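You operate a simulated robot arm through the tools that you are given. There is no shell and no other tool. Be economical: measure what you need, move in short steps, check, and stop when the job is done.

You run a simulated two-armed robot. Do the job below in one go: nothing can be reset, and whatever is moved stays where it is left.

TASK
Roll the stainless blank flat at 1, then bead it at 2.
Fine: it lies on the feed rail; one pass each, back on the rail between them; gap knob to 0, blank left in the zinc out tray.

It is judged by the outcome, as a careful person would: the job done as asked, and still so three seconds after it is handed in. It fails if anything else is knocked over, pushed out of place, dropped, spilled or broken.

THE ROBOT
Two 6-joint arms with two-finger parallel grippers on one trunk, on a base that drives. Base frame: it is fixed to the floor where the robot stands at the start and does not move with it; the origin is under the middle of the robot, x ahead of it, y to its left, z up. Units: mm, degrees, N and s.
The left shoulder is at the start at [80, 216, 1571], the right one opposite. With the tool pointing down near the work surface each hand reaches from about 100 to 720 mm from the robot's upright axis, wherever it stands, measured 20 degrees to its own side. Places, roughly: blue gap knob [900, 0, 1100]; inside of the zinc out tray [800, -200, 1000]; top of the feed rail [700, 200, 1000]. Payload 3.43 kg a hand.
The TCP of each hand is the grasp point between the finger pads, 30 mm short of the fingertips. In the tool frame z runs along the fingers and y along their closing line. Largest opening 94 mm; finger width 28, thickness 10; the body of the gripper, 50 by 96 mm, starts 55 mm behind the TCP.
Orientation is that of the tool frame in the base frame, as [roll, pitch, yaw] about the fixed x, y, z axes, in that order (R = Rz(yaw) Ry(pitch) Rx(roll)). With the fingers straight down and closing along the base's y, the tool's x points along the base's -x, its y along +y and its z along -z.

THE INTERFACE
- The arms move only by the tool play_rows. It takes "left_series", "right_series" or both (then of equal length, played together; a hand with none holds still); each is a list of rows, each a list of 3 entries, a list of its own where there are three numbers: the shift along the tool's x, y, z in cm, then the turn, a rotation vector about the tool's x, y, z in degrees, then the finger opening in cm, from 0 to 9.4. In form: [[[x, y, z], [wx, wy, wz], gripper], ...]. A call has 1 to 20 rows; each row shifts and turns the commanded pose from where the row before left it, along the tool's axes as they then stand. A row lasts 0.2 s, in which the tool goes at most 50 mm and 8.6 degrees; a call with a longer step from one row to the next is refused whole, and so is a gripper value outside its range. Where a pose cannot be reached the arm comes as near as it can. A force on the tool above 90 N (or 10 N above the force at the start of the call, whichever is more), or a blocked arm, ends the call early, and 0.2 s more pass. The fingers move at their own pace (about 72 mm/s each) and stop on an object; they squeeze with about 35 N. The grip force told is the motor's: it shows also when the fingers shut on nothing. Time passes only in rows, and 0.2 s behind the last, so rows that do not move let the fingers close. It gives the time, the measured TCP pose, the force on the tool (base axes), the opening and the grip force at its end, in the units of the frame above (readings bear some noise), with the torque about the TCP (base axes, N m) and any sound that the robot's microphone picked up.
- Cameras (640 x 400 px; columns grow to the right, rows downward): "scene" is now at [105.3, -1.3, 1724.7]; the picture's right is [-0.01, -1.00, 0.00], its down [-0.79, 0.01, -0.62] and it looks along [0.62, -0.01, -0.79] (base axes); focal length 257 px, centre (320, 200). "left" rides on the left gripper at [76, -14, -103] in its tool frame; the picture's right is [0.18, 0.98, 0.00], its down [-0.75, 0.14, -0.64] and it looks along [-0.63, 0.12, 0.77] (tool axes); focal length 243 px, centre (320, 200). "right" rides on the right gripper at [76, 14, -103] in its tool frame; the picture's right is [-0.18, 0.98, 0.00], its down [-0.75, -0.14, -0.64] and it looks along [-0.63, -0.12, 0.77] (tool axes); focal length 243 px, centre (320, 200). There is no depth. A picture from a camera that has moved, and an enlarged one, comes with that camera's place and axes in the base frame and with its lens.
- capture(camera): a new picture of that camera. The clock stands still meanwhile.
- lift_body(by): slides the trunk up (or, below 0, down) by that many mm; the arms and the scene camera ride with it, the base frame stays. It gives what a move gives, with no picture.
- drive_base(legs): drives the robot by 1 to 6 legs, each [ahead, left, turn to the left] in mm, mm and degrees, along the robot's own axes; the way and the turn of a leg run together, so that a leg with both is an arc; at most 1500 mm and 180 degrees a leg. The arms and the cameras ride along, it lands a little off, and it stops where it bumps. It gives what a move gives.
- head_to(pan, tilt): turns the head with the scene camera to pan (to the left, within 86 degrees either way) and tilt (down, from -29 to 69), counted from straight ahead of the robot. It gives what a move gives.
- close_up(camera, box): a new picture of the part [left, top, right, bottom] of that camera's present view, enlarged. The clock stands still meanwhile.
- job_done(): hands the job in; it is judged then, once.

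Work in short steps. Places have to be worked out from the pictures, the camera data and where the tool is seen: move nearer, look again, correct. Check each grasp and each placing, and mend what went wrong. You have 120 turns and 100 pictures in all, those below and enlarged ones among them. Open the grippers and draw the arms clear of the work before you hand the job in, unless the task says otherwise; then end with one line.

The tools are called as a command line: name --argument value ..., lists and objects as JSON in quotes. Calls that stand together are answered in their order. play_rows: Moves the arms, as the interface text tells. Its arguments: {"type":"object","properties":{"left_series":{"type":"array","items":{"type":"array"}},"right_series":{"type":"array","items":{"type":"array"}}},"required":[]} The other tools are called the same way: lift_body (by) slides the trunk up or down; drive_base (legs) drives the base; head_to (pan, tilt) turns the head that bears the scene camera; capture (camera) takes a picture; close_up (camera, box) takes an enlarged picture of a part of a camera's view; job_done () hands the job in.

At the start:

```text
clock: 0.0
left_tool_pos: [491.1, 151.6, 999.9]
left_tcp_rot: [-180.0, 0.1, -179.9]
left_contact_force: [-0.7, 0.5, 0.0]
left_ft_torque: [0.01, -0.01, 0.03]
left_width: 93.9
left_grip_force: 0.0
right_tool_pos: [417.0, -195.4, 999.7]
right_tcp_rot: [-179.9, -0.1, 180.0]
right_contact_force: [0.7, -0.9, 0.4]
right_ft_torque: [0.03, -0.01, -0.02]
right_width: 93.9
right_grip_force: 0.1
trunk travel left (down, up): [-801.0, 39.0]
robot x, y, heading: [0.9, 2.7, 0.1]
head pan, tilt: [-0.7, 52.0]
```

scene: 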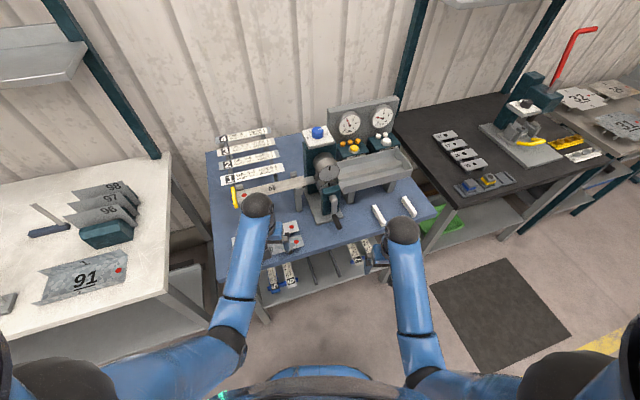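
right: 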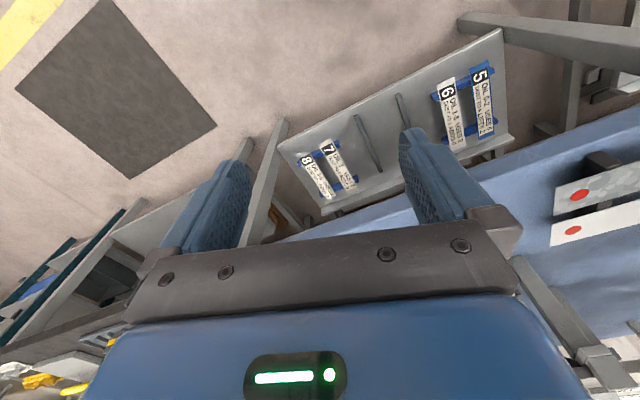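
left: 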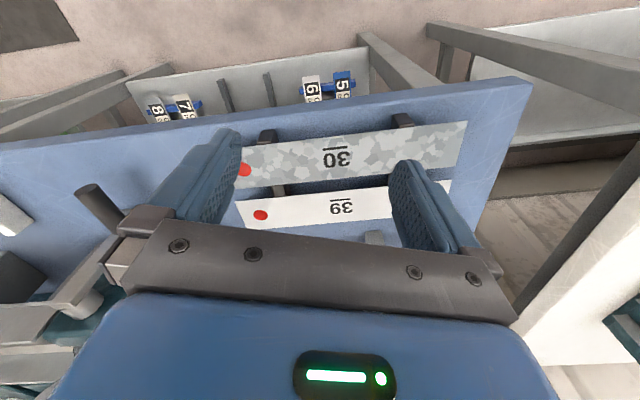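

The scene shows a small rolling machine with a feed rail, gauges, and numbered cards. I'll enlarge the bench to read it.

close_up --camera "scene" --box '[205, 90, 325, 165]'

close_up --camera "scene" --box '[220, 150, 340, 225]'

close_up --camera "scene" --box '[290, 90, 450, 190]'

close_up --camera "scene" --box '[220, 180, 440, 318]'

```text
5.33 times, centred on (265, 128) of scene
camera zoom: at [105.3, -1.3, 1724.7], right [-0.01, -1.0, 0.0], down [-0.79, 0.01, -0.62], along [0.62, -0.01, -0.79], focal length 1370 px, centre (613, 587)
```

zoom: 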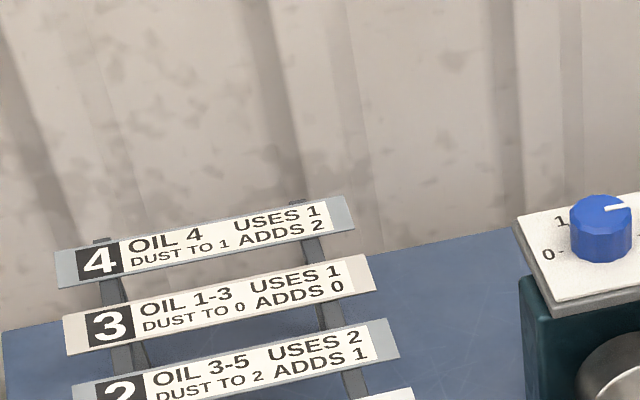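

```text
5.33 times, centred on (280, 188) of scene
camera zoom: at [105.3, -1.3, 1724.7], right [-0.01, -1.0, 0.0], down [-0.79, 0.01, -0.62], along [0.62, -0.01, -0.79], focal length 1370 px, centre (533, 267)
```

zoom: 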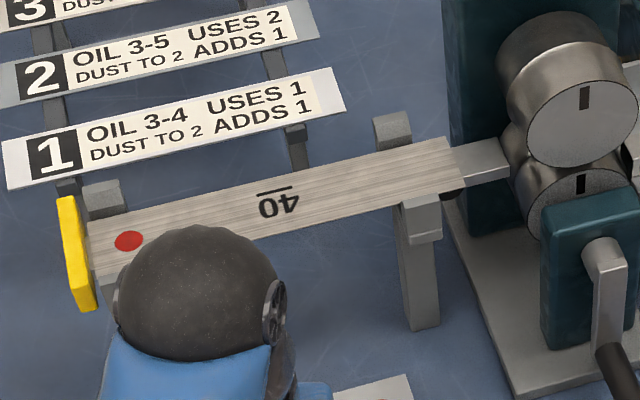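

```text
4.00 times, centred on (370, 140) of scene
camera zoom: at [105.3, -1.3, 1724.7], right [-0.01, -1.0, 0.0], down [-0.79, 0.01, -0.62], along [0.62, -0.01, -0.79], focal length 1028 px, centre (120, 440)
```

zoom: 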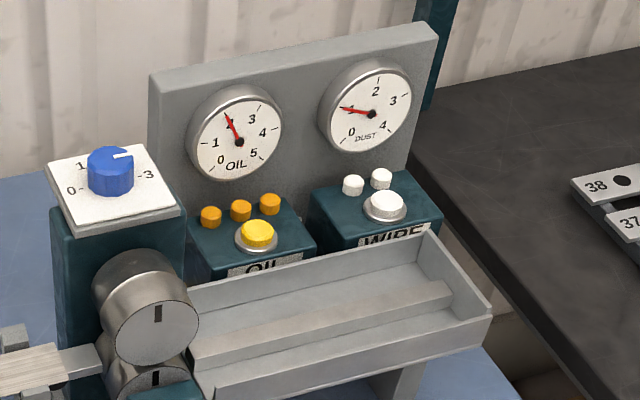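

```text
2.90 times, centred on (330, 249) of scene
camera zoom: at [105.3, -1.3, 1724.7], right [-0.01, -1.0, 0.0], down [-0.79, 0.01, -0.62], along [0.62, -0.01, -0.79], focal length 745 px, centre (291, 58)
```

zoom: 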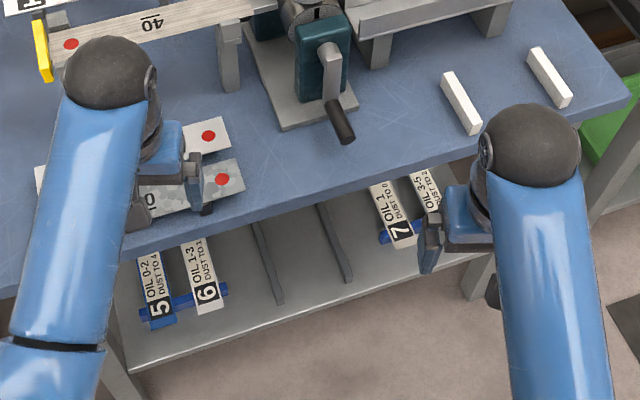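

I need unobstructed views of the cards and the machine. Both hands go straight up and back a little, then I look again.

play_rows --left_series '[[[2, 0, -4], [0, 0, 0], 9.4], [[2, 0, -4], [0, 0, 0], 9.4], [[2, 0, -4], [0, 0, 0], 9.4], [[2, 0, -4], [0, 0, 0], 9.4], [[2, 0, -4], [0, 0, 0], 9.4]]' --right_series '[[[2, 0, -4], [0, 0, 0], 9.4], [[2, 0, -4], [0, 0, 0], 9.4], [[2, 0, -4], [0, 0, 0], 9.4], [[2, 0, -4], [0, 0, 0], 9.4], [[2, 0, -4], [0, 0, 0], 9.4]]'

capture --camera "scene"

capture --camera "left"

capture --camera "right"

```text
clock: 1.2
left_tool_pos: [447.6, 143.1, 1010.2]
left_tcp_rot: [180.0, 0.3, 180.0]
left_contact_force: [0.2, 1.2, -0.7]
left_ft_torque: [-0.01, -0.02, 0.02]
left_width: 93.8
left_grip_force: 0.1
left hand out of reach, approached as far as the arm can: row 1, 2, 3, 4, 5
right_tool_pos: [308.8, -200.9, 1011.8]
right_tcp_rot: [179.9, 0.5, 179.9]
right_contact_force: [0.0, 0.0, -0.7]
right_ft_torque: [0.0, 0.01, -0.01]
right_width: 93.8
right_grip_force: 0.0
right hand out of reach, approached as far as the arm can: row 1, 2, 3, 4, 5
trunk travel left (down, up): [-801.0, 39.0]
robot x, y, heading: [-0.9, 0.7, 0.3]
head pan, tilt: [-0.7, 52.0]
```

```text
92 pictures are left
camera scene: at [102.8, -1.3, 1724.8], right [-0.01, -1.0, 0.0], down [-0.79, 0.01, -0.62], along [0.62, -0.01, -0.79], focal length 257 px, centre (320, 200)
```

scene: 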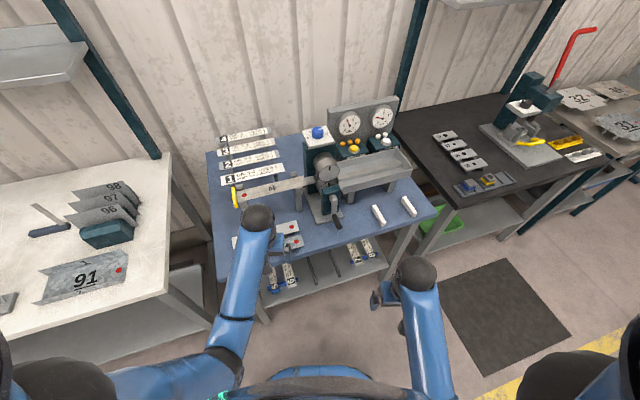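

```text
91 pictures are left
camera left: at [370.7, 129.0, 1111.8], right [-0.18, 0.98, 0.0], down [0.75, 0.14, 0.65], along [0.63, 0.12, -0.76], focal length 243 px, centre (320, 200)
```

left: 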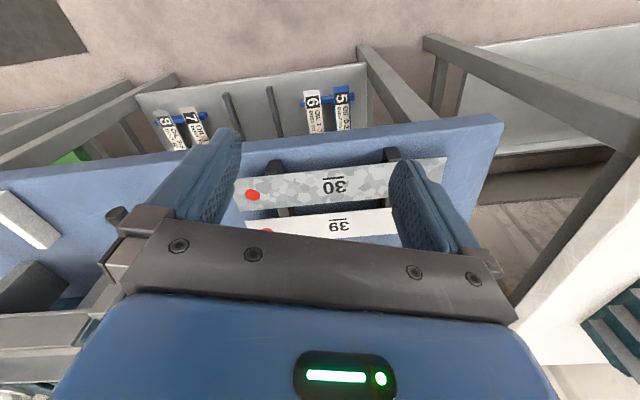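

```text
90 pictures are left
camera right: at [230.3, -187.6, 1113.2], right [0.18, 0.98, 0.0], down [0.75, -0.14, 0.65], along [0.64, -0.12, -0.76], focal length 243 px, centre (320, 200)
```

right: 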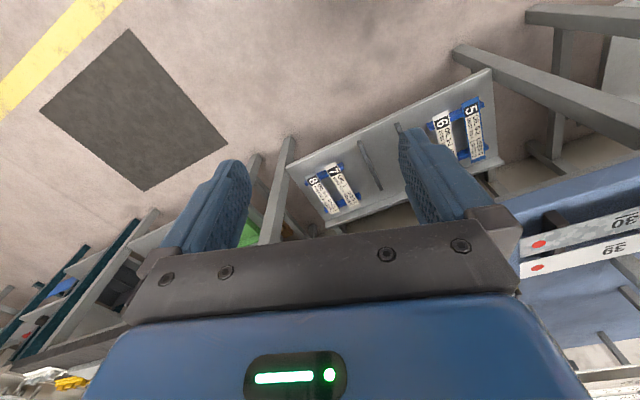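

The folded arm can't rise here. I'll zoom in on the cards and the parts from this view.

close_up --camera "scene" --box '[205, 125, 325, 200]'

close_up --camera "scene" --box '[255, 225, 395, 312]'

close_up --camera "left" --box '[290, 70, 370, 145]'

close_up --camera "right" --box '[290, 80, 510, 220]'

```text
5.33 times, centred on (265, 162) of scene
camera zoom: at [102.8, -1.3, 1724.8], right [-0.01, -1.0, 0.0], down [-0.79, 0.01, -0.62], along [0.62, -0.01, -0.79], focal length 1370 px, centre (613, 400)
```

zoom: 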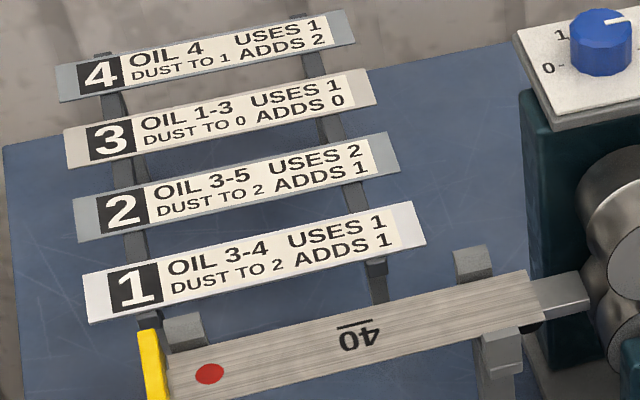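

```text
4.57 times, centred on (325, 268) of scene
camera zoom: at [102.8, -1.3, 1724.8], right [-0.01, -1.0, 0.0], down [-0.79, 0.01, -0.62], along [0.62, -0.01, -0.79], focal length 1175 px, centre (297, -113)
```

zoom: 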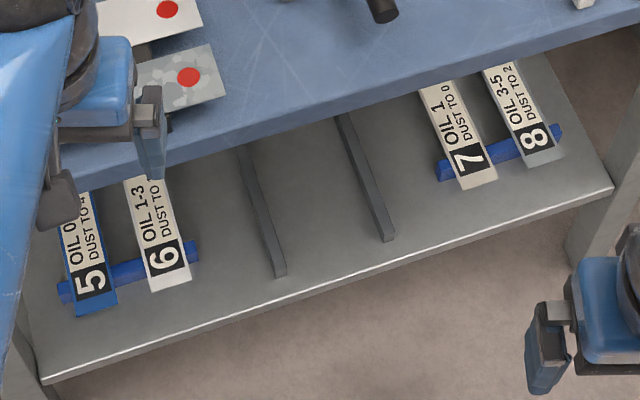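

```text
5.33 times, centred on (330, 108) of left
camera zoom: at [370.7, 129.0, 1111.8], right [-0.18, 0.98, 0.0], down [0.75, 0.14, 0.65], along [0.63, 0.12, -0.76], focal length 1294 px, centre (267, 693)
```

zoom: 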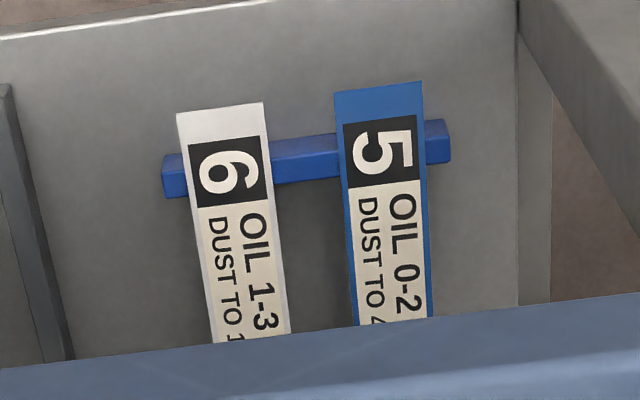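

```text
2.86 times, centred on (400, 150) of right
camera zoom: at [230.3, -187.6, 1113.2], right [0.18, 0.98, 0.0], down [0.75, -0.14, 0.65], along [0.64, -0.12, -0.76], focal length 693 px, centre (91, 343)
```

zoom: 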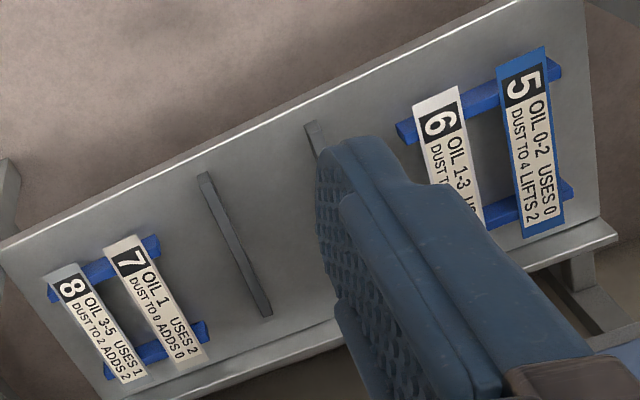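

I still need details of the machine itself (crank, roll markings, labels). Zooming further.

close_up --camera "scene" --box '[295, 115, 375, 165]'

close_up --camera "scene" --box '[290, 160, 370, 230]'

close_up --camera "scene" --box '[330, 95, 410, 145]'

close_up --camera "scene" --box '[335, 130, 440, 230]'

close_up --camera "scene" --box '[425, 100, 640, 200]'

```text
8.00 times, centred on (335, 140) of scene
camera zoom: at [102.8, -1.3, 1724.8], right [-0.01, -1.0, 0.0], down [-0.79, 0.01, -0.62], along [0.62, -0.01, -0.79], focal length 2056 px, centre (200, 680)
```

zoom: 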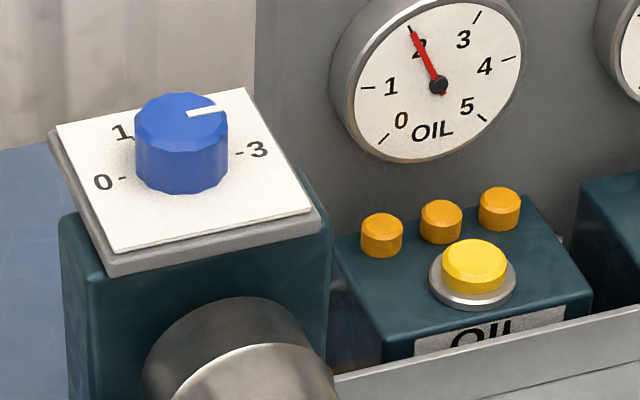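

```text
5.71 times, centred on (330, 195) of scene
camera zoom: at [102.8, -1.3, 1724.8], right [-0.01, -1.0, 0.0], down [-0.79, 0.01, -0.62], along [0.62, -0.01, -0.79], focal length 1468 px, centre (263, 229)
```

zoom: 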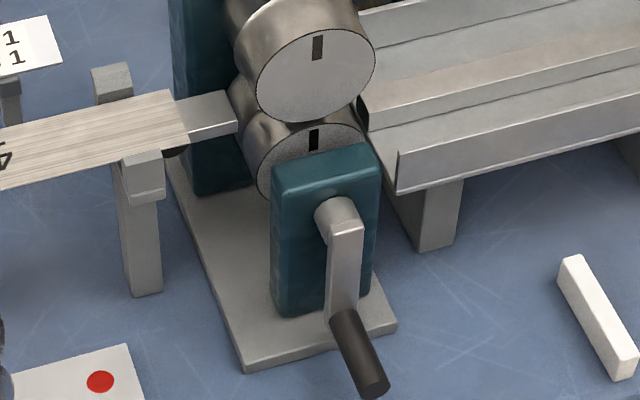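

```text
8.00 times, centred on (370, 120) of scene
camera zoom: at [102.8, -1.3, 1724.8], right [-0.01, -1.0, 0.0], down [-0.79, 0.01, -0.62], along [0.62, -0.01, -0.79], focal length 2056 px, centre (-80, 840)
```

zoom: 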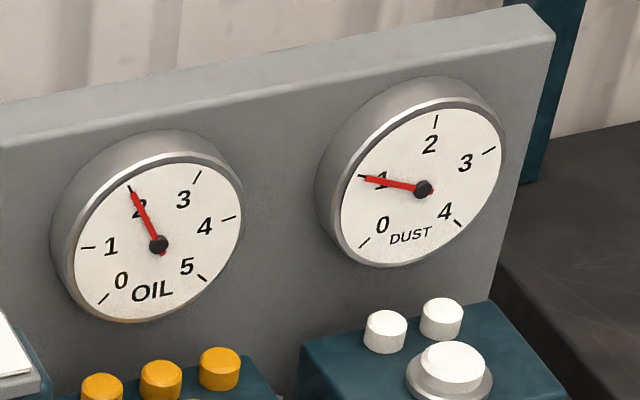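

```text
4.00 times, centred on (388, 180) of scene
camera zoom: at [102.8, -1.3, 1724.8], right [-0.01, -1.0, 0.0], down [-0.79, 0.01, -0.62], along [0.62, -0.01, -0.79], focal length 1028 px, centre (50, 280)
```

zoom: 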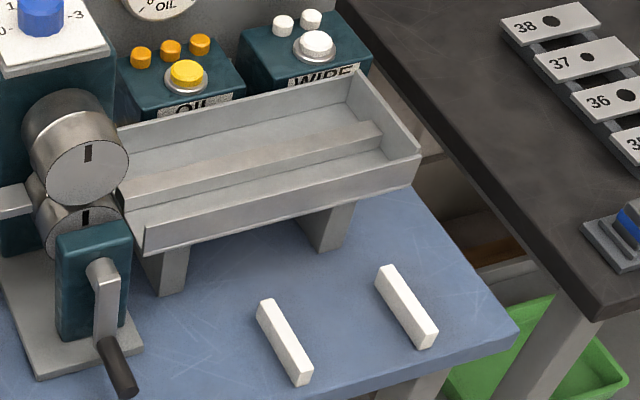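

```text
2.98 times, centred on (532, 150) of scene
camera zoom: at [102.8, -1.3, 1724.8], right [-0.01, -1.0, 0.0], down [-0.79, 0.01, -0.62], along [0.62, -0.01, -0.79], focal length 765 px, centre (-313, 349)
```

zoom: 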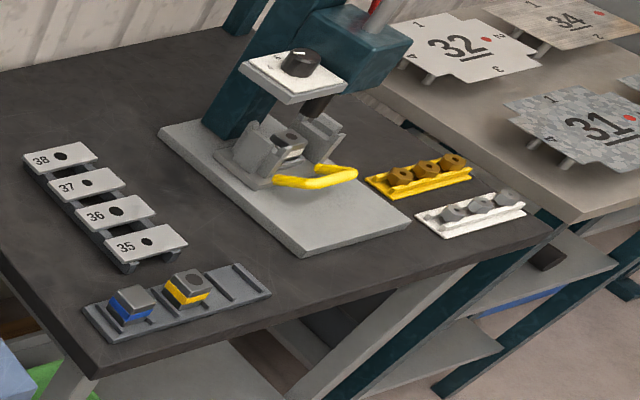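

The oil gauge shows 2, dust 1, and the gap knob is at 2. Next I extend the hands a bit and then raise them, since the arm is at its inner reach limit.

play_rows --left_series '[[[-3, 0, -1], [0, 0, 0], 9.4], [[-3, 0, -2], [0, 0, 0], 9.4], [[-3, 0, -3], [0, 0, 0], 9.4], [[-3, 0, -3], [0, 0, 0], 9.4], [[0, 0, -4], [0, 0, 0], 9.4], [[0, 0, -4], [0, 0, 0], 9.4]]' --right_series '[[[-4, 0, 0], [0, 0, 0], 9.4], [[-4, 0, -1], [0, 0, 0], 9.4], [[-4, 0, -2], [0, 0, 0], 9.4], [[-4, 0, -3], [0, 0, 0], 9.4], [[-4, 0, -4], [0, 0, 0], 9.4], [[0, 0, -4], [0, 0, 0], 9.4]]'

capture --camera "left"

```text
refused: row 5 steps farther than a row can; nothing moved
```

```text
80 pictures are left
camera left: at [370.7, 129.0, 1111.8], right [-0.18, 0.98, 0.0], down [0.75, 0.14, 0.65], along [0.63, 0.12, -0.76], focal length 243 px, centre (320, 200)
```

left: 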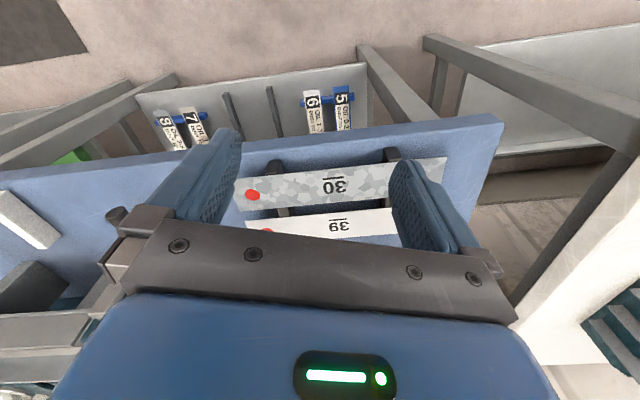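

One row was too long; I shorten it and avoid pictures in the same batch.

play_rows --left_series '[[[-3, 0, -1], [0, 0, 0], 9.4], [[-3, 0, -2], [0, 0, 0], 9.4], [[-3, 0, -3], [0, 0, 0], 9.4], [[-3, 0, -3], [0, 0, 0], 9.4], [[0, 0, -4], [0, 0, 0], 9.4], [[0, 0, -4], [0, 0, 0], 9.4]]' --right_series '[[[-4, 0, 0], [0, 0, 0], 9.4], [[-4, 0, -1], [0, 0, 0], 9.4], [[-4, 0, -2], [0, 0, 0], 9.4], [[-4, 0, -3], [0, 0, 0], 9.4], [[-4, 0, -3], [0, 0, 0], 9.4], [[0, 0, -4], [0, 0, 0], 9.4]]'

```text
clock: 2.6
left_tool_pos: [629.6, 145.4, 1099.4]
left_tcp_rot: [179.9, 0.1, 180.0]
left_contact_force: [0.6, -0.2, 0.7]
left_ft_torque: [0.01, 0.02, -0.02]
left_width: 94.2
left_grip_force: 0.0
left hand out of reach, approached as far as the arm can: row 2, 3, 4, 5, 6
right_tool_pos: [536.9, -198.0, 1035.6]
right_tcp_rot: [180.0, 0.1, -180.0]
right_contact_force: [-0.1, 0.7, -0.2]
right_ft_torque: [0.03, 0.01, -0.01]
right_width: 94.0
right_grip_force: 0.1
right hand out of reach, approached as far as the arm can: row 1, 2, 3, 4, 5, 6
trunk travel left (down, up): [-801.0, 39.0]
robot x, y, heading: [-0.7, 2.9, 0.0]
head pan, tilt: [-0.7, 52.0]
```

The left hand is now at x 630, z 1099. Taking pictures from both hands.

capture --camera "left"

capture --camera "scene"

```text
79 pictures are left
camera left: at [551.7, 130.9, 1201.7], right [-0.18, 0.98, 0.0], down [0.75, 0.14, 0.64], along [0.63, 0.12, -0.77], focal length 243 px, centre (320, 200)
```

left: 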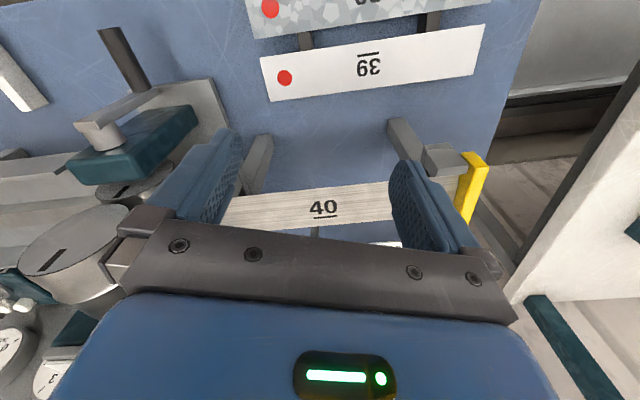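

```text
78 pictures are left
camera scene: at [105.9, -1.5, 1724.6], right [-0.01, -1.0, 0.0], down [-0.79, 0.01, -0.62], along [0.62, -0.01, -0.79], focal length 257 px, centre (320, 200)
```

scene: 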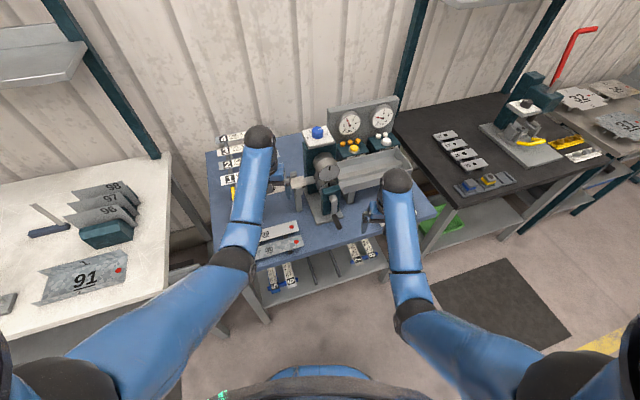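

The shelf cards are now in clear view; zooming in on them and on the blanks.

close_up --camera "scene" --box '[255, 215, 325, 300]'

close_up --camera "scene" --box '[330, 225, 390, 275]'

capture --camera "right"

```text
4.71 times, centred on (290, 258) of scene
camera zoom: at [105.9, -1.5, 1724.6], right [-0.01, -1.0, 0.0], down [-0.79, 0.01, -0.62], along [0.62, -0.01, -0.79], focal length 1209 px, centre (461, -71)
```

zoom: 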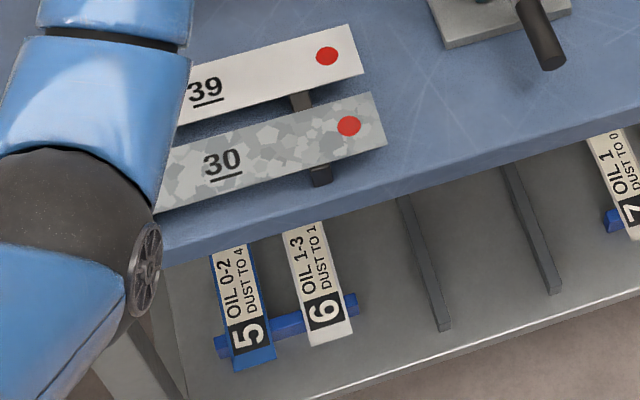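

```text
8.00 times, centred on (360, 250) of scene
camera zoom: at [105.9, -1.5, 1724.6], right [-0.01, -1.0, 0.0], down [-0.79, 0.01, -0.62], along [0.62, -0.01, -0.79], focal length 2056 px, centre (0, -200)
```

zoom: 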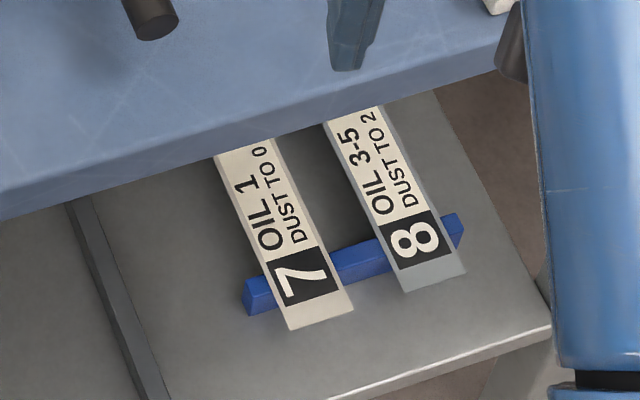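

```text
75 pictures are left
camera right: at [459.0, -184.6, 1138.3], right [0.18, 0.98, 0.0], down [0.75, -0.14, 0.64], along [0.63, -0.12, -0.77], focal length 243 px, centre (320, 200)
```

right: 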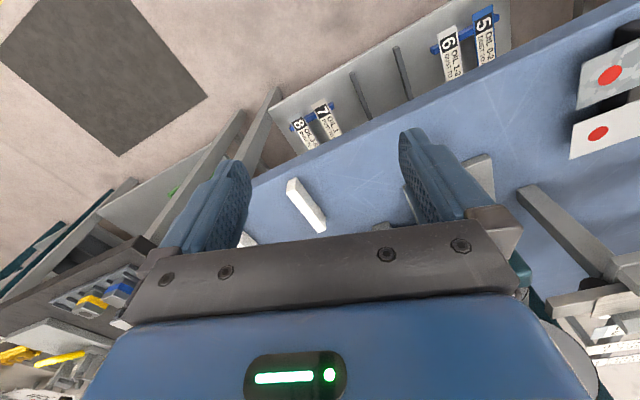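

Cards 1–8 are paper labels on separate strips, so "at 1" and "at 2" read as gap-knob settings (the knob has 0–3). The bench sits about 16° off my heading. I'll back off, turn to face it squarely, shift right, and come back in.

drive_base --legs '[[-200, 0, 0], [0, 0, 16], [0, -255, 0], [190, 0, 0]]'

capture --camera "scene"

```text
clock: 7.7
left_tool_pos: [617.7, 121.4, 1102.2]
left_tcp_rot: [-180.0, 0.3, -164.1]
left_contact_force: [-0.5, 0.8, -0.9]
left_ft_torque: [0.01, -0.02, 0.0]
left_width: 94.1
left_grip_force: 0.0
right_tool_pos: [624.9, -232.5, 1038.7]
right_tcp_rot: [180.0, 0.4, -164.1]
right_contact_force: [0.4, 0.3, 0.0]
right_ft_torque: [0.0, -0.03, 0.01]
right_width: 94.2
right_grip_force: 0.1
trunk travel left (down, up): [-801.0, 39.0]
robot x, y, heading: [58.9, -191.5, 15.8]
head pan, tilt: [-0.7, 52.0]
```

```text
74 pictures are left
camera scene: at [153.8, -163.3, 1725.2], right [0.26, -0.96, 0.0], down [-0.76, -0.21, -0.62], along [0.6, 0.16, -0.78], focal length 257 px, centre (320, 200)
```

scene: 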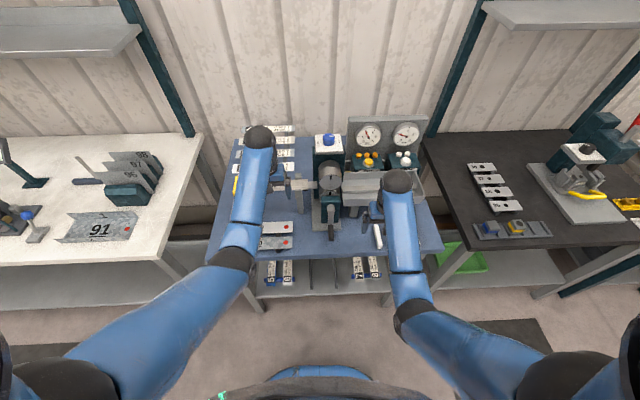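

The bench is now square to me. Before I drive nearer, the right hand goes higher so it clears the tray.

play_rows --right_series '[[[-3, 0, -1], [0, 0, 0], 9.4], [[-2, 0, -3], [0, 0, 0], 9.4], [[0, 0, -4], [0, 0, 0], 9.4], [[0, 0, -4], [0, 0, 0], 9.4]]'

```text
clock: 8.7
left_tool_pos: [624.0, 123.2, 1098.6]
left_tcp_rot: [-179.9, -0.1, -164.2]
left_contact_force: [0.2, 0.8, -0.1]
left_ft_torque: [-0.02, 0.03, -0.01]
left_width: 94.1
left_grip_force: 0.0
right_tool_pos: [718.7, -202.8, 1098.1]
right_tcp_rot: [-180.0, 0.2, -164.1]
right_contact_force: [0.1, -0.4, 0.0]
right_ft_torque: [0.0, 0.01, 0.02]
right_width: 93.9
right_grip_force: 0.0
right hand out of reach, approached as far as the arm can: row 2, 3, 4
trunk travel left (down, up): [-801.0, 39.0]
robot x, y, heading: [56.3, -189.9, 15.8]
head pan, tilt: [-0.7, 52.0]
```

Both hands are at z≈1098, clear of the tray and rail. I drive 90 mm ahead and look.

drive_base --legs '[[90, 0, 0]]'

capture --camera "right"

capture --camera "left"

close_up --camera "scene" --box '[220, 110, 440, 248]'

```text
clock: 9.8
left_tool_pos: [697.2, 141.0, 1107.0]
left_tcp_rot: [-179.9, 0.7, -164.1]
left_contact_force: [-1.1, -0.6, 0.7]
left_ft_torque: [0.01, -0.06, 0.0]
left_width: 93.9
left_grip_force: 0.2
right_tool_pos: [794.2, -182.2, 1107.2]
right_tcp_rot: [180.0, 0.9, -164.2]
right_contact_force: [-1.2, -0.3, 0.5]
right_ft_torque: [0.03, -0.05, 0.01]
right_width: 94.0
right_grip_force: 0.0
trunk travel left (down, up): [-801.0, 39.0]
robot x, y, heading: [144.0, -164.6, 15.7]
head pan, tilt: [-0.7, 52.0]
```

```text
73 pictures are left
camera right: at [712.0, -191.9, 1208.4], right [-0.09, 1.0, 0.0], down [0.75, 0.07, 0.65], along [0.65, 0.06, -0.76], focal length 243 px, centre (320, 200)
```

right: 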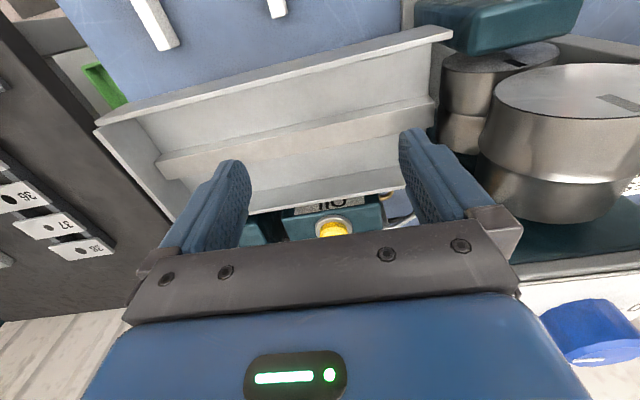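

```text
72 pictures are left
camera left: at [625.9, 107.7, 1208.1], right [-0.44, 0.9, 0.0], down [0.68, 0.34, 0.65], along [0.58, 0.29, -0.76], focal length 243 px, centre (320, 200)
```

left: 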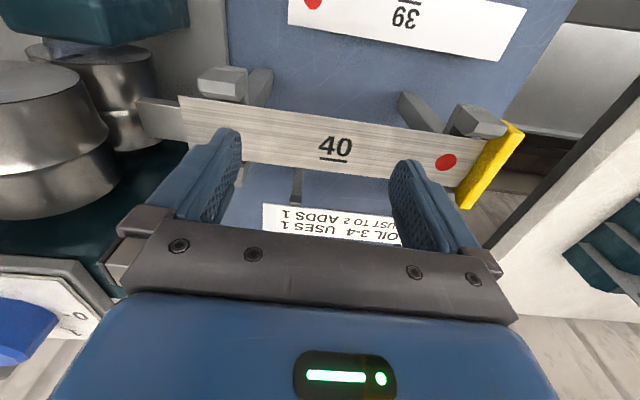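

```text
2.90 times, centred on (330, 179) of scene
camera zoom: at [227.4, -142.5, 1726.1], right [0.26, -0.97, 0.0], down [-0.75, -0.2, -0.63], along [0.6, 0.16, -0.78], focal length 745 px, centre (291, 261)
```

zoom: 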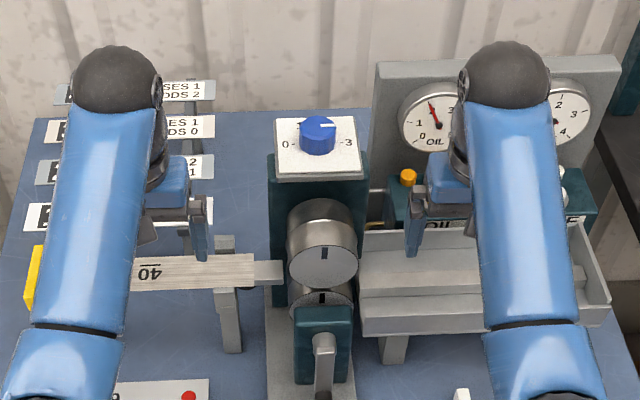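

The rolls show some profile; I zoom on them to see how flat and bead differ, and on the knob dial.

close_up --camera "right" --box '[420, 20, 640, 240]'

close_up --camera "left" --box '[0, 50, 240, 200]'

close_up --camera "scene" --box '[300, 140, 370, 180]'

```text
1.82 times, centred on (530, 130) of right
camera zoom: at [712.0, -191.9, 1208.4], right [-0.09, 1.0, 0.0], down [0.75, 0.07, 0.65], along [0.65, 0.06, -0.76], focal length 441 px, centre (-62, 327)
```

zoom: 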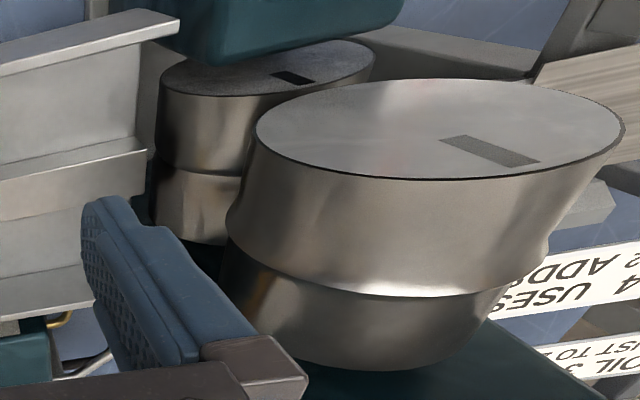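

```text
2.67 times, centred on (120, 125) of left
camera zoom: at [625.9, 107.7, 1208.1], right [-0.44, 0.9, 0.0], down [0.68, 0.34, 0.65], along [0.58, 0.29, -0.76], focal length 647 px, centre (853, 400)
```

zoom: 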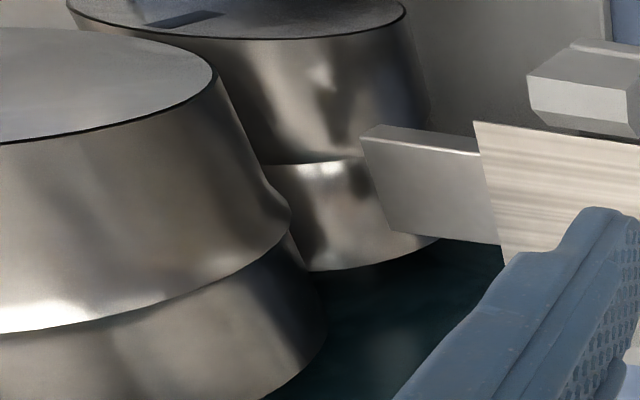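

```text
9.14 times, centred on (335, 160) of scene
camera zoom: at [227.4, -142.5, 1726.1], right [0.26, -0.97, 0.0], down [-0.75, -0.2, -0.63], along [0.6, 0.16, -0.78], focal length 2349 px, centre (183, 566)
```

zoom: 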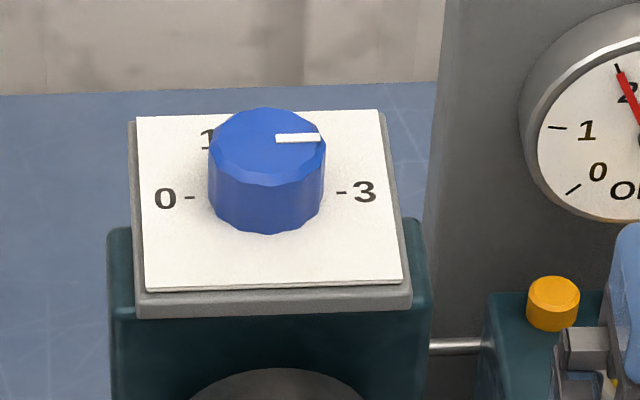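

The dial pointer aims right, so the gap is at 3 and the settings are 60° apart. I bring the right hand up and over toward the knob at about [885, 0], staying high, and look.

play_rows --right_series '[[[-1, 0, -4], [0, 0, 0], 9.4], [[-1, 0, -4], [0, 0, 0], 9.4], [[-1, 0, -2], [0, 0, 0], 9.4], [[-2, 3, 0], [0, 0, 0], 9.4], [[-2, 3, 0], [0, 0, 0], 9.4], [[-1, 3, 0], [0, 0, 0], 9.4], [[0, 3, 0], [0, 0, 0], 9.4], [[0, 3, 0], [0, 0, 0], 9.4]]'

capture --camera "right"

close_up --camera "scene" --box '[280, 110, 380, 172]'

```text
clock: 11.6
left_tool_pos: [717.7, 124.7, 1101.0]
left_tcp_rot: [179.2, -0.1, -164.8]
left_contact_force: [0.2, -0.2, -0.2]
left_ft_torque: [-0.01, 0.0, 0.01]
left_width: 93.9
left_grip_force: 0.1
right_tool_pos: [877.5, -41.3, 1175.0]
right_tcp_rot: [-179.6, 0.5, -165.8]
right_contact_force: [26.4, -60.7, 3.7]
right_ft_torque: [-1.16, -0.37, -0.19]
right_width: 20.9
right_grip_force: 0.0
right hand out of reach, approached as far as the arm can: row 1, 2, 3, 8
trunk travel left (down, up): [-801.0, 39.0]
robot x, y, heading: [142.9, -165.4, 15.6]
head pan, tilt: [-0.7, 52.0]
```

```text
67 pictures are left
camera right: at [798.2, -46.5, 1275.7], right [-0.06, 1.0, 0.0], down [0.76, 0.05, 0.65], along [0.65, 0.04, -0.76], focal length 243 px, centre (320, 200)
```

right: 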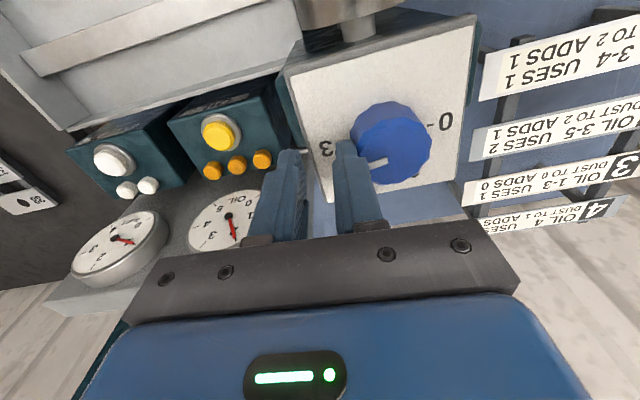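

```text
6.40 times, centred on (330, 141) of scene
camera zoom: at [255.1, -160.1, 1724.4], right [0.25, -0.97, -0.01], down [-0.77, -0.19, -0.61], along [0.59, 0.16, -0.79], focal length 1644 px, centre (256, 578)
```

zoom: 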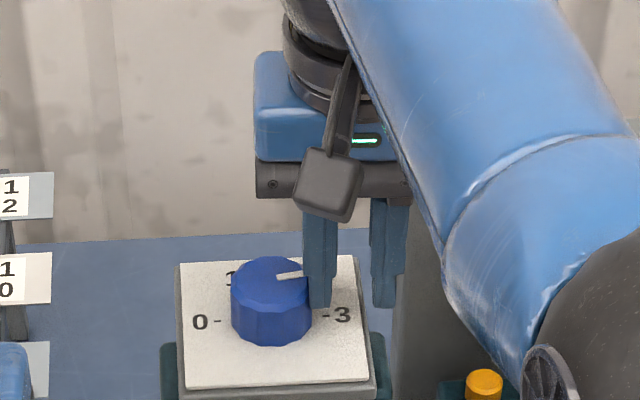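

The fingers are touching the knob: it stands higher than I judged (fingertips at z 1145 are beside it). I back off to the right immediately, then rise.

play_rows --right_series '[[[0, -3, 0], [0, 0, 0], 9.4], [[0, -2, 0], [0, 0, 0], 9.4], [[0, 0, 0], [0, 0, 0], 9.4]]'

capture --camera "right"

```text
clock: 12.4
left_tool_pos: [710.9, 141.4, 1100.3]
left_tcp_rot: [179.6, 0.0, -164.4]
left_contact_force: [-0.1, 1.2, 0.1]
left_ft_torque: [-0.01, 0.0, 0.02]
left_width: 94.1
left_grip_force: 0.0
right_tool_pos: [882.0, -66.3, 1175.0]
right_tcp_rot: [-179.8, 0.0, -164.7]
right_contact_force: [10.4, -35.4, -11.1]
right_ft_torque: [-1.18, -0.33, -0.13]
right_width: 72.7
right_grip_force: 0.0
trunk travel left (down, up): [-801.0, 39.0]
robot x, y, heading: [142.3, -166.0, 15.6]
head pan, tilt: [-0.7, 52.0]
```

```text
65 pictures are left
camera right: at [802.8, -74.3, 1276.5], right [-0.08, 1.0, 0.0], down [0.76, 0.06, 0.64], along [0.64, 0.05, -0.77], focal length 243 px, centre (320, 200)
```

right: 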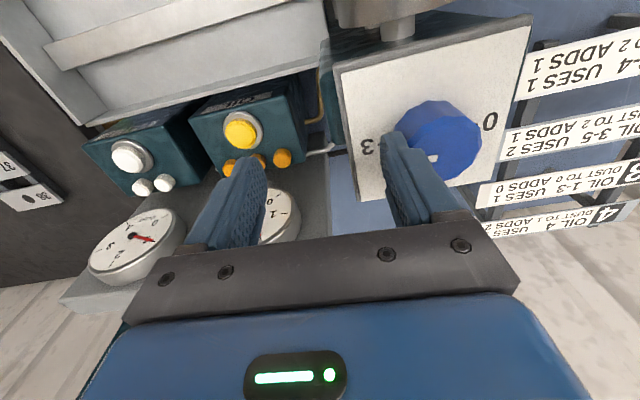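

Still touching the knob a little; I shift right another 2 cm and rise.

play_rows --right_series '[[[0, -2, 0], [0, 0, 0], 9.4], [[0, 0, -3], [0, 0, 0], 9.4], [[0, 0, -3], [0, 0, 0], 9.4], [[0, 0, 0], [0, 0, 0], 9.4]]'

capture --camera "right"

close_up --camera "scene" --box '[280, 110, 400, 185]'

```text
clock: 13.4
left_tool_pos: [708.4, 144.9, 1099.6]
left_tcp_rot: [179.9, 0.0, -164.2]
left_contact_force: [0.8, 0.3, 0.5]
left_ft_torque: [0.0, -0.01, 0.04]
left_width: 94.1
left_grip_force: 0.0
right_tool_pos: [883.5, -76.5, 1234.4]
right_tcp_rot: [179.9, 0.3, -164.1]
right_contact_force: [-0.1, 0.4, -0.5]
right_ft_torque: [0.0, 0.02, 0.01]
right_width: 93.8
right_grip_force: 0.0
trunk travel left (down, up): [-801.0, 39.0]
robot x, y, heading: [140.3, -165.5, 15.8]
head pan, tilt: [-0.7, 52.0]
```

```text
64 pictures are left
camera right: at [804.1, -85.6, 1338.1], right [-0.09, 1.0, 0.0], down [0.76, 0.07, 0.65], along [0.64, 0.06, -0.76], focal length 243 px, centre (320, 200)
```

right: 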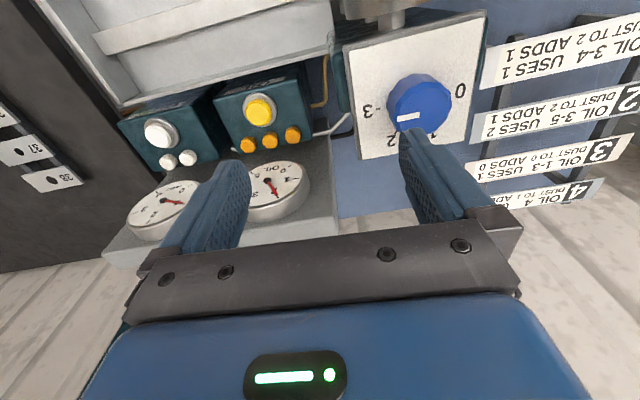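

```text
5.33 times, centred on (340, 148) of scene
camera zoom: at [247.1, -139.6, 1724.6], right [0.26, -0.97, 0.0], down [-0.76, -0.21, -0.62], along [0.59, 0.16, -0.79], focal length 1370 px, centre (213, 480)
```

zoom: 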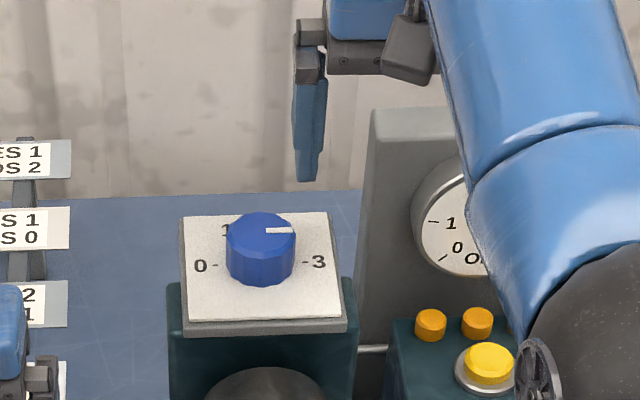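

The knob's top centre triangulates to about [864, -2, 1157], with a diameter near 42 mm. The right hand goes above it and turns 60° clockwise, so the 120° turn back to 1 stays in range.

play_rows --right_series '[[[-0.1, 3.9, 0], [0, 0, 0], 9.4], [[-0.1, 3.8, 0], [0, 0, 0], 9.4], [[0, 0, 0], [0, 0, 8.5], 9.4], [[0, 0, 0], [0, 0, 8.5], 9.4], [[0, 0, 0], [0, 0, 8.5], 9.4], [[0, 0, 0], [0, 0, 8.5], 9.4], [[0, 0, 0], [0, 0, 8.5], 9.4], [[0, 0, 0], [0, 0, 8.5], 9.4], [[0, 0, 0], [0, 0, 8.5], 9.4], [[0, 0, 0], [0, 0, 0], 9.4]]'

capture --camera "right"

```text
clock: 15.6
left_tool_pos: [708.0, 144.7, 1101.2]
left_tcp_rot: [180.0, 0.0, -164.2]
left_contact_force: [0.2, -0.6, 0.8]
left_ft_torque: [0.0, 0.05, -0.01]
left_width: 94.0
left_grip_force: 0.0
right_tool_pos: [862.6, -0.1, 1234.1]
right_tcp_rot: [179.8, 0.0, 136.3]
right_contact_force: [-0.2, 0.8, 0.5]
right_ft_torque: [0.01, -0.01, -0.02]
right_width: 93.8
right_grip_force: 0.1
trunk travel left (down, up): [-801.0, 39.0]
robot x, y, heading: [141.1, -163.5, 15.6]
head pan, tilt: [-0.7, 52.0]
```

```text
62 pictures are left
camera right: at [815.3, 60.5, 1338.0], right [0.81, 0.58, 0.0], down [0.44, -0.62, 0.64], along [0.38, -0.52, -0.77], focal length 243 px, centre (320, 200)
```

right: 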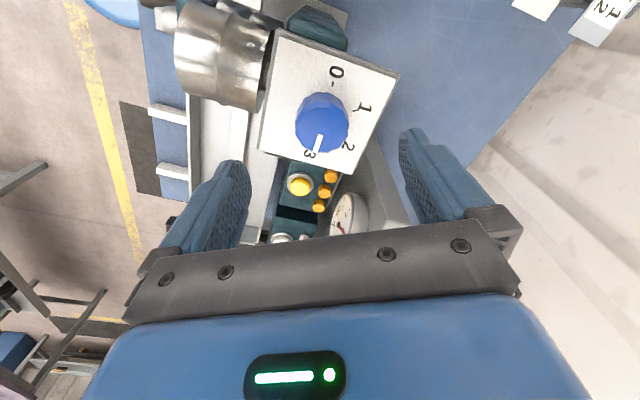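

The view confirms the knob centre to within a few mm, with the pointer at 3. I descend 67 mm and close.

play_rows --right_series '[[[0, 0, 2], [0, 0, 0], 7], [[0, 0, 2], [0, 0, 0], 7], [[0, 0, 1.7], [0, 0, 0], 7], [[0, 0, 1.0], [0, 0, 0], 7], [[0, 0, 0], [0, 0, 0], 3], [[0, 0, 0], [0, 0, 0], 3], [[0, 0, 0], [0, 0, 0], 3], [[0, 0, 0], [0, 0, 0], 3]]'

```text
clock: 17.4
left_tool_pos: [709.3, 147.1, 1098.2]
left_tcp_rot: [-180.0, 0.0, -164.3]
left_contact_force: [0.3, -0.2, -0.8]
left_ft_torque: [0.01, 0.01, 0.02]
left_width: 93.8
left_grip_force: 0.1
right_tool_pos: [861.3, 0.9, 1169.2]
right_tcp_rot: [179.7, 0.1, 136.2]
right_contact_force: [6.0, 6.6, 1.2]
right_ft_torque: [-0.16, 0.24, 0.04]
right_width: 41.5
right_grip_force: 45.1
trunk travel left (down, up): [-801.0, 39.0]
robot x, y, heading: [143.6, -166.5, 15.6]
head pan, tilt: [-0.7, 52.0]
```

The grip holds at 41.5 mm with little side force. Now I turn 120° counter-clockwise, from 3 to 1.

play_rows --right_series '[[[0, 0, 0], [0, 0, -8], 3], [[0, 0, 0], [0, 0, -8], 3], [[0, 0, 0], [0, 0, -8], 3], [[0, 0, 0], [0, 0, -8], 3], [[0, 0, 0], [0, 0, -8], 3], [[0, 0, 0], [0, 0, -8], 3], [[0, 0, 0], [0, 0, -8], 3], [[0, 0, 0], [0, 0, -8], 3], [[0, 0, 0], [0, 0, -8], 3], [[0, 0, 0], [0, 0, -8], 3], [[0, 0, 0], [0, 0, -8], 3], [[0, 0, 0], [0, 0, -8], 3], [[0, 0, 0], [0, 0, -8], 3], [[0, 0, 0], [0, 0, -8], 3], [[0, 0, 0], [0, 0, -8], 3], [[0, 0, 0], [0, 0, 0], 3]]'

close_up --camera "scene" --box '[280, 110, 380, 172]'

```text
clock: 20.8
left_tool_pos: [710.8, 142.8, 1098.6]
left_tcp_rot: [179.9, -0.1, -164.1]
left_contact_force: [0.0, 0.4, -0.1]
left_ft_torque: [-0.01, 0.0, -0.02]
left_width: 94.0
left_grip_force: 0.1
right_tool_pos: [863.4, -5.8, 1170.5]
right_tcp_rot: [-179.8, 0.3, -103.7]
right_contact_force: [25.8, -6.5, 18.7]
right_ft_torque: [-0.19, -0.04, -0.13]
right_width: 41.6
right_grip_force: 45.4
right hand out of reach, approached as far as the arm can: row 1
trunk travel left (down, up): [-801.0, 39.0]
robot x, y, heading: [142.0, -162.9, 15.5]
head pan, tilt: [-0.7, 52.0]
```

```text
6.40 times, centred on (330, 141) of scene
camera zoom: at [249.2, -140.5, 1724.5], right [0.26, -0.97, 0.0], down [-0.76, -0.2, -0.61], along [0.59, 0.16, -0.79], focal length 1644 px, centre (256, 578)
```

zoom: 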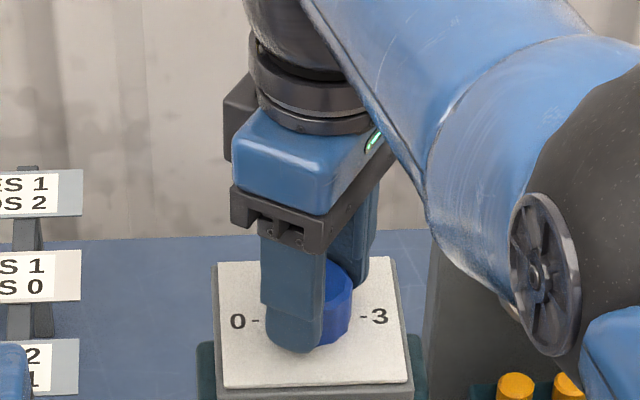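

Turned by 120° (yaw 136 → -104). I release, rise, and check the dial.

play_rows --right_series '[[[0, 0, 0], [0, 0, 0], 7], [[0, 0, 0], [0, 0, 0], 7], [[0, 0, 0], [0, 0, 0], 7], [[0, 0, -3], [0, 0, 0], 7], [[0, 0, -3], [0, 0, 0], 7], [[0, 0, 0], [0, 0, 0], 7]]'

capture --camera "right"

```text
clock: 22.2
left_tool_pos: [709.3, 144.9, 1099.7]
left_tcp_rot: [-180.0, 0.0, -164.2]
left_contact_force: [0.7, -0.1, 0.5]
left_ft_torque: [0.06, 0.0, 0.03]
left_width: 94.1
left_grip_force: 0.2
right_tool_pos: [863.1, -0.9, 1228.6]
right_tcp_rot: [-179.9, 0.0, -103.7]
right_contact_force: [-0.5, -0.9, 0.0]
right_ft_torque: [0.02, 0.05, -0.01]
right_width: 70.1
right_grip_force: 0.1
right hand out of reach, approached as far as the arm can: row 5
trunk travel left (down, up): [-801.0, 39.0]
robot x, y, heading: [145.5, -168.3, 15.7]
head pan, tilt: [-0.7, 52.0]
```

```text
60 pictures are left
camera right: at [829.9, -72.3, 1330.7], right [-0.91, 0.41, 0.0], down [0.31, 0.7, 0.64], along [0.27, 0.58, -0.77], focal length 243 px, centre (320, 200)
```

right: 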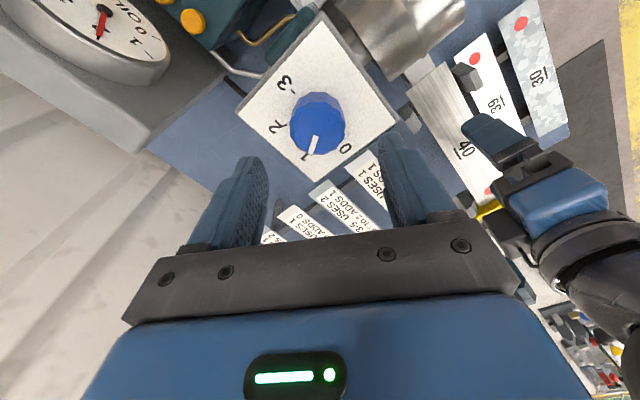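

The pointer seems to be at 1; a quick zoom to confirm.

close_up --camera "right" --box '[250, 60, 380, 190]'

```text
3.08 times, centred on (315, 125) of right
camera zoom: at [829.9, -72.3, 1330.7], right [-0.91, 0.41, 0.0], down [0.31, 0.7, 0.64], along [0.27, 0.58, -0.77], focal length 746 px, centre (335, 431)
```

zoom: 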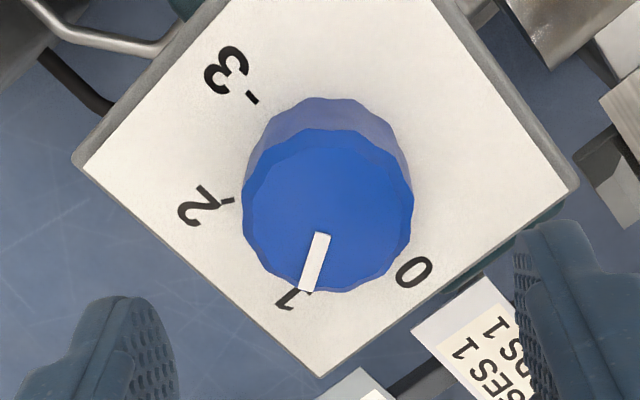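

The dial is at 1. I turn the right hand back square, raise the trunk slightly, and drive back 80 mm so the crank's full circle falls within the arm's reach band.

play_rows --right_series '[[[0, 0, 0], [0, 0, 8.6], 9.4], [[0, 0, 0], [0, 0, 8.6], 9.4], [[0, 0, 0], [0, 0, 8.6], 9.4], [[0, 0, 0], [0, 0, 8.6], 9.4], [[0, 0, 0], [0, 0, 8.6], 9.4], [[0, 0, 0], [0, 0, 8.6], 9.4], [[0, 0, 0], [0, 0, 8.4], 9.4], [[0, 0, 0], [0, 0, 0], 9.4]]'

lift_body --by 20

drive_base --legs '[[-80, 0, 0]]'

```text
clock: 24.0
left_tool_pos: [706.5, 146.1, 1100.7]
left_tcp_rot: [179.9, 0.1, -164.1]
left_contact_force: [-0.3, -0.8, -0.4]
left_ft_torque: [-0.01, -0.01, -0.04]
left_width: 94.3
left_grip_force: 0.0
right_tool_pos: [862.6, 2.1, 1229.0]
right_tcp_rot: [-179.9, 0.2, -163.8]
right_contact_force: [-0.1, -0.7, -0.8]
right_ft_torque: [0.01, 0.05, -0.01]
right_width: 94.1
right_grip_force: 0.0
trunk travel left (down, up): [-801.0, 39.0]
robot x, y, heading: [142.1, -165.7, 15.6]
head pan, tilt: [-0.7, 52.0]
```

```text
clock: 24.7
left_tool_pos: [708.0, 145.0, 1119.4]
left_tcp_rot: [179.9, 0.1, -164.2]
left_contact_force: [-0.1, 0.0, -0.3]
left_ft_torque: [0.0, 0.01, 0.01]
left_width: 93.7
left_grip_force: 0.1
right_tool_pos: [862.7, 1.5, 1249.8]
right_tcp_rot: [180.0, 0.1, -163.7]
right_contact_force: [0.2, -0.2, -0.5]
right_ft_torque: [-0.01, 0.01, 0.04]
right_width: 94.2
right_grip_force: 0.0
trunk travel left (down, up): [-821.0, 19.0]
robot x, y, heading: [142.3, -164.7, 15.7]
head pan, tilt: [-0.7, 52.0]
```

```text
clock: 25.8
left_tool_pos: [640.2, 127.0, 1112.4]
left_tcp_rot: [-180.0, -0.6, -164.0]
left_contact_force: [1.3, -0.2, -0.3]
left_ft_torque: [-0.06, 0.05, -0.03]
left_width: 93.8
left_grip_force: 0.1
right_tool_pos: [796.7, -15.9, 1239.9]
right_tcp_rot: [179.9, -0.5, -163.6]
right_contact_force: [1.3, 1.0, -0.3]
right_ft_torque: [-0.01, 0.1, 0.01]
right_width: 93.8
right_grip_force: 0.1
trunk travel left (down, up): [-821.0, 19.0]
robot x, y, heading: [65.6, -186.9, 16.1]
head pan, tilt: [-0.7, 52.0]
```

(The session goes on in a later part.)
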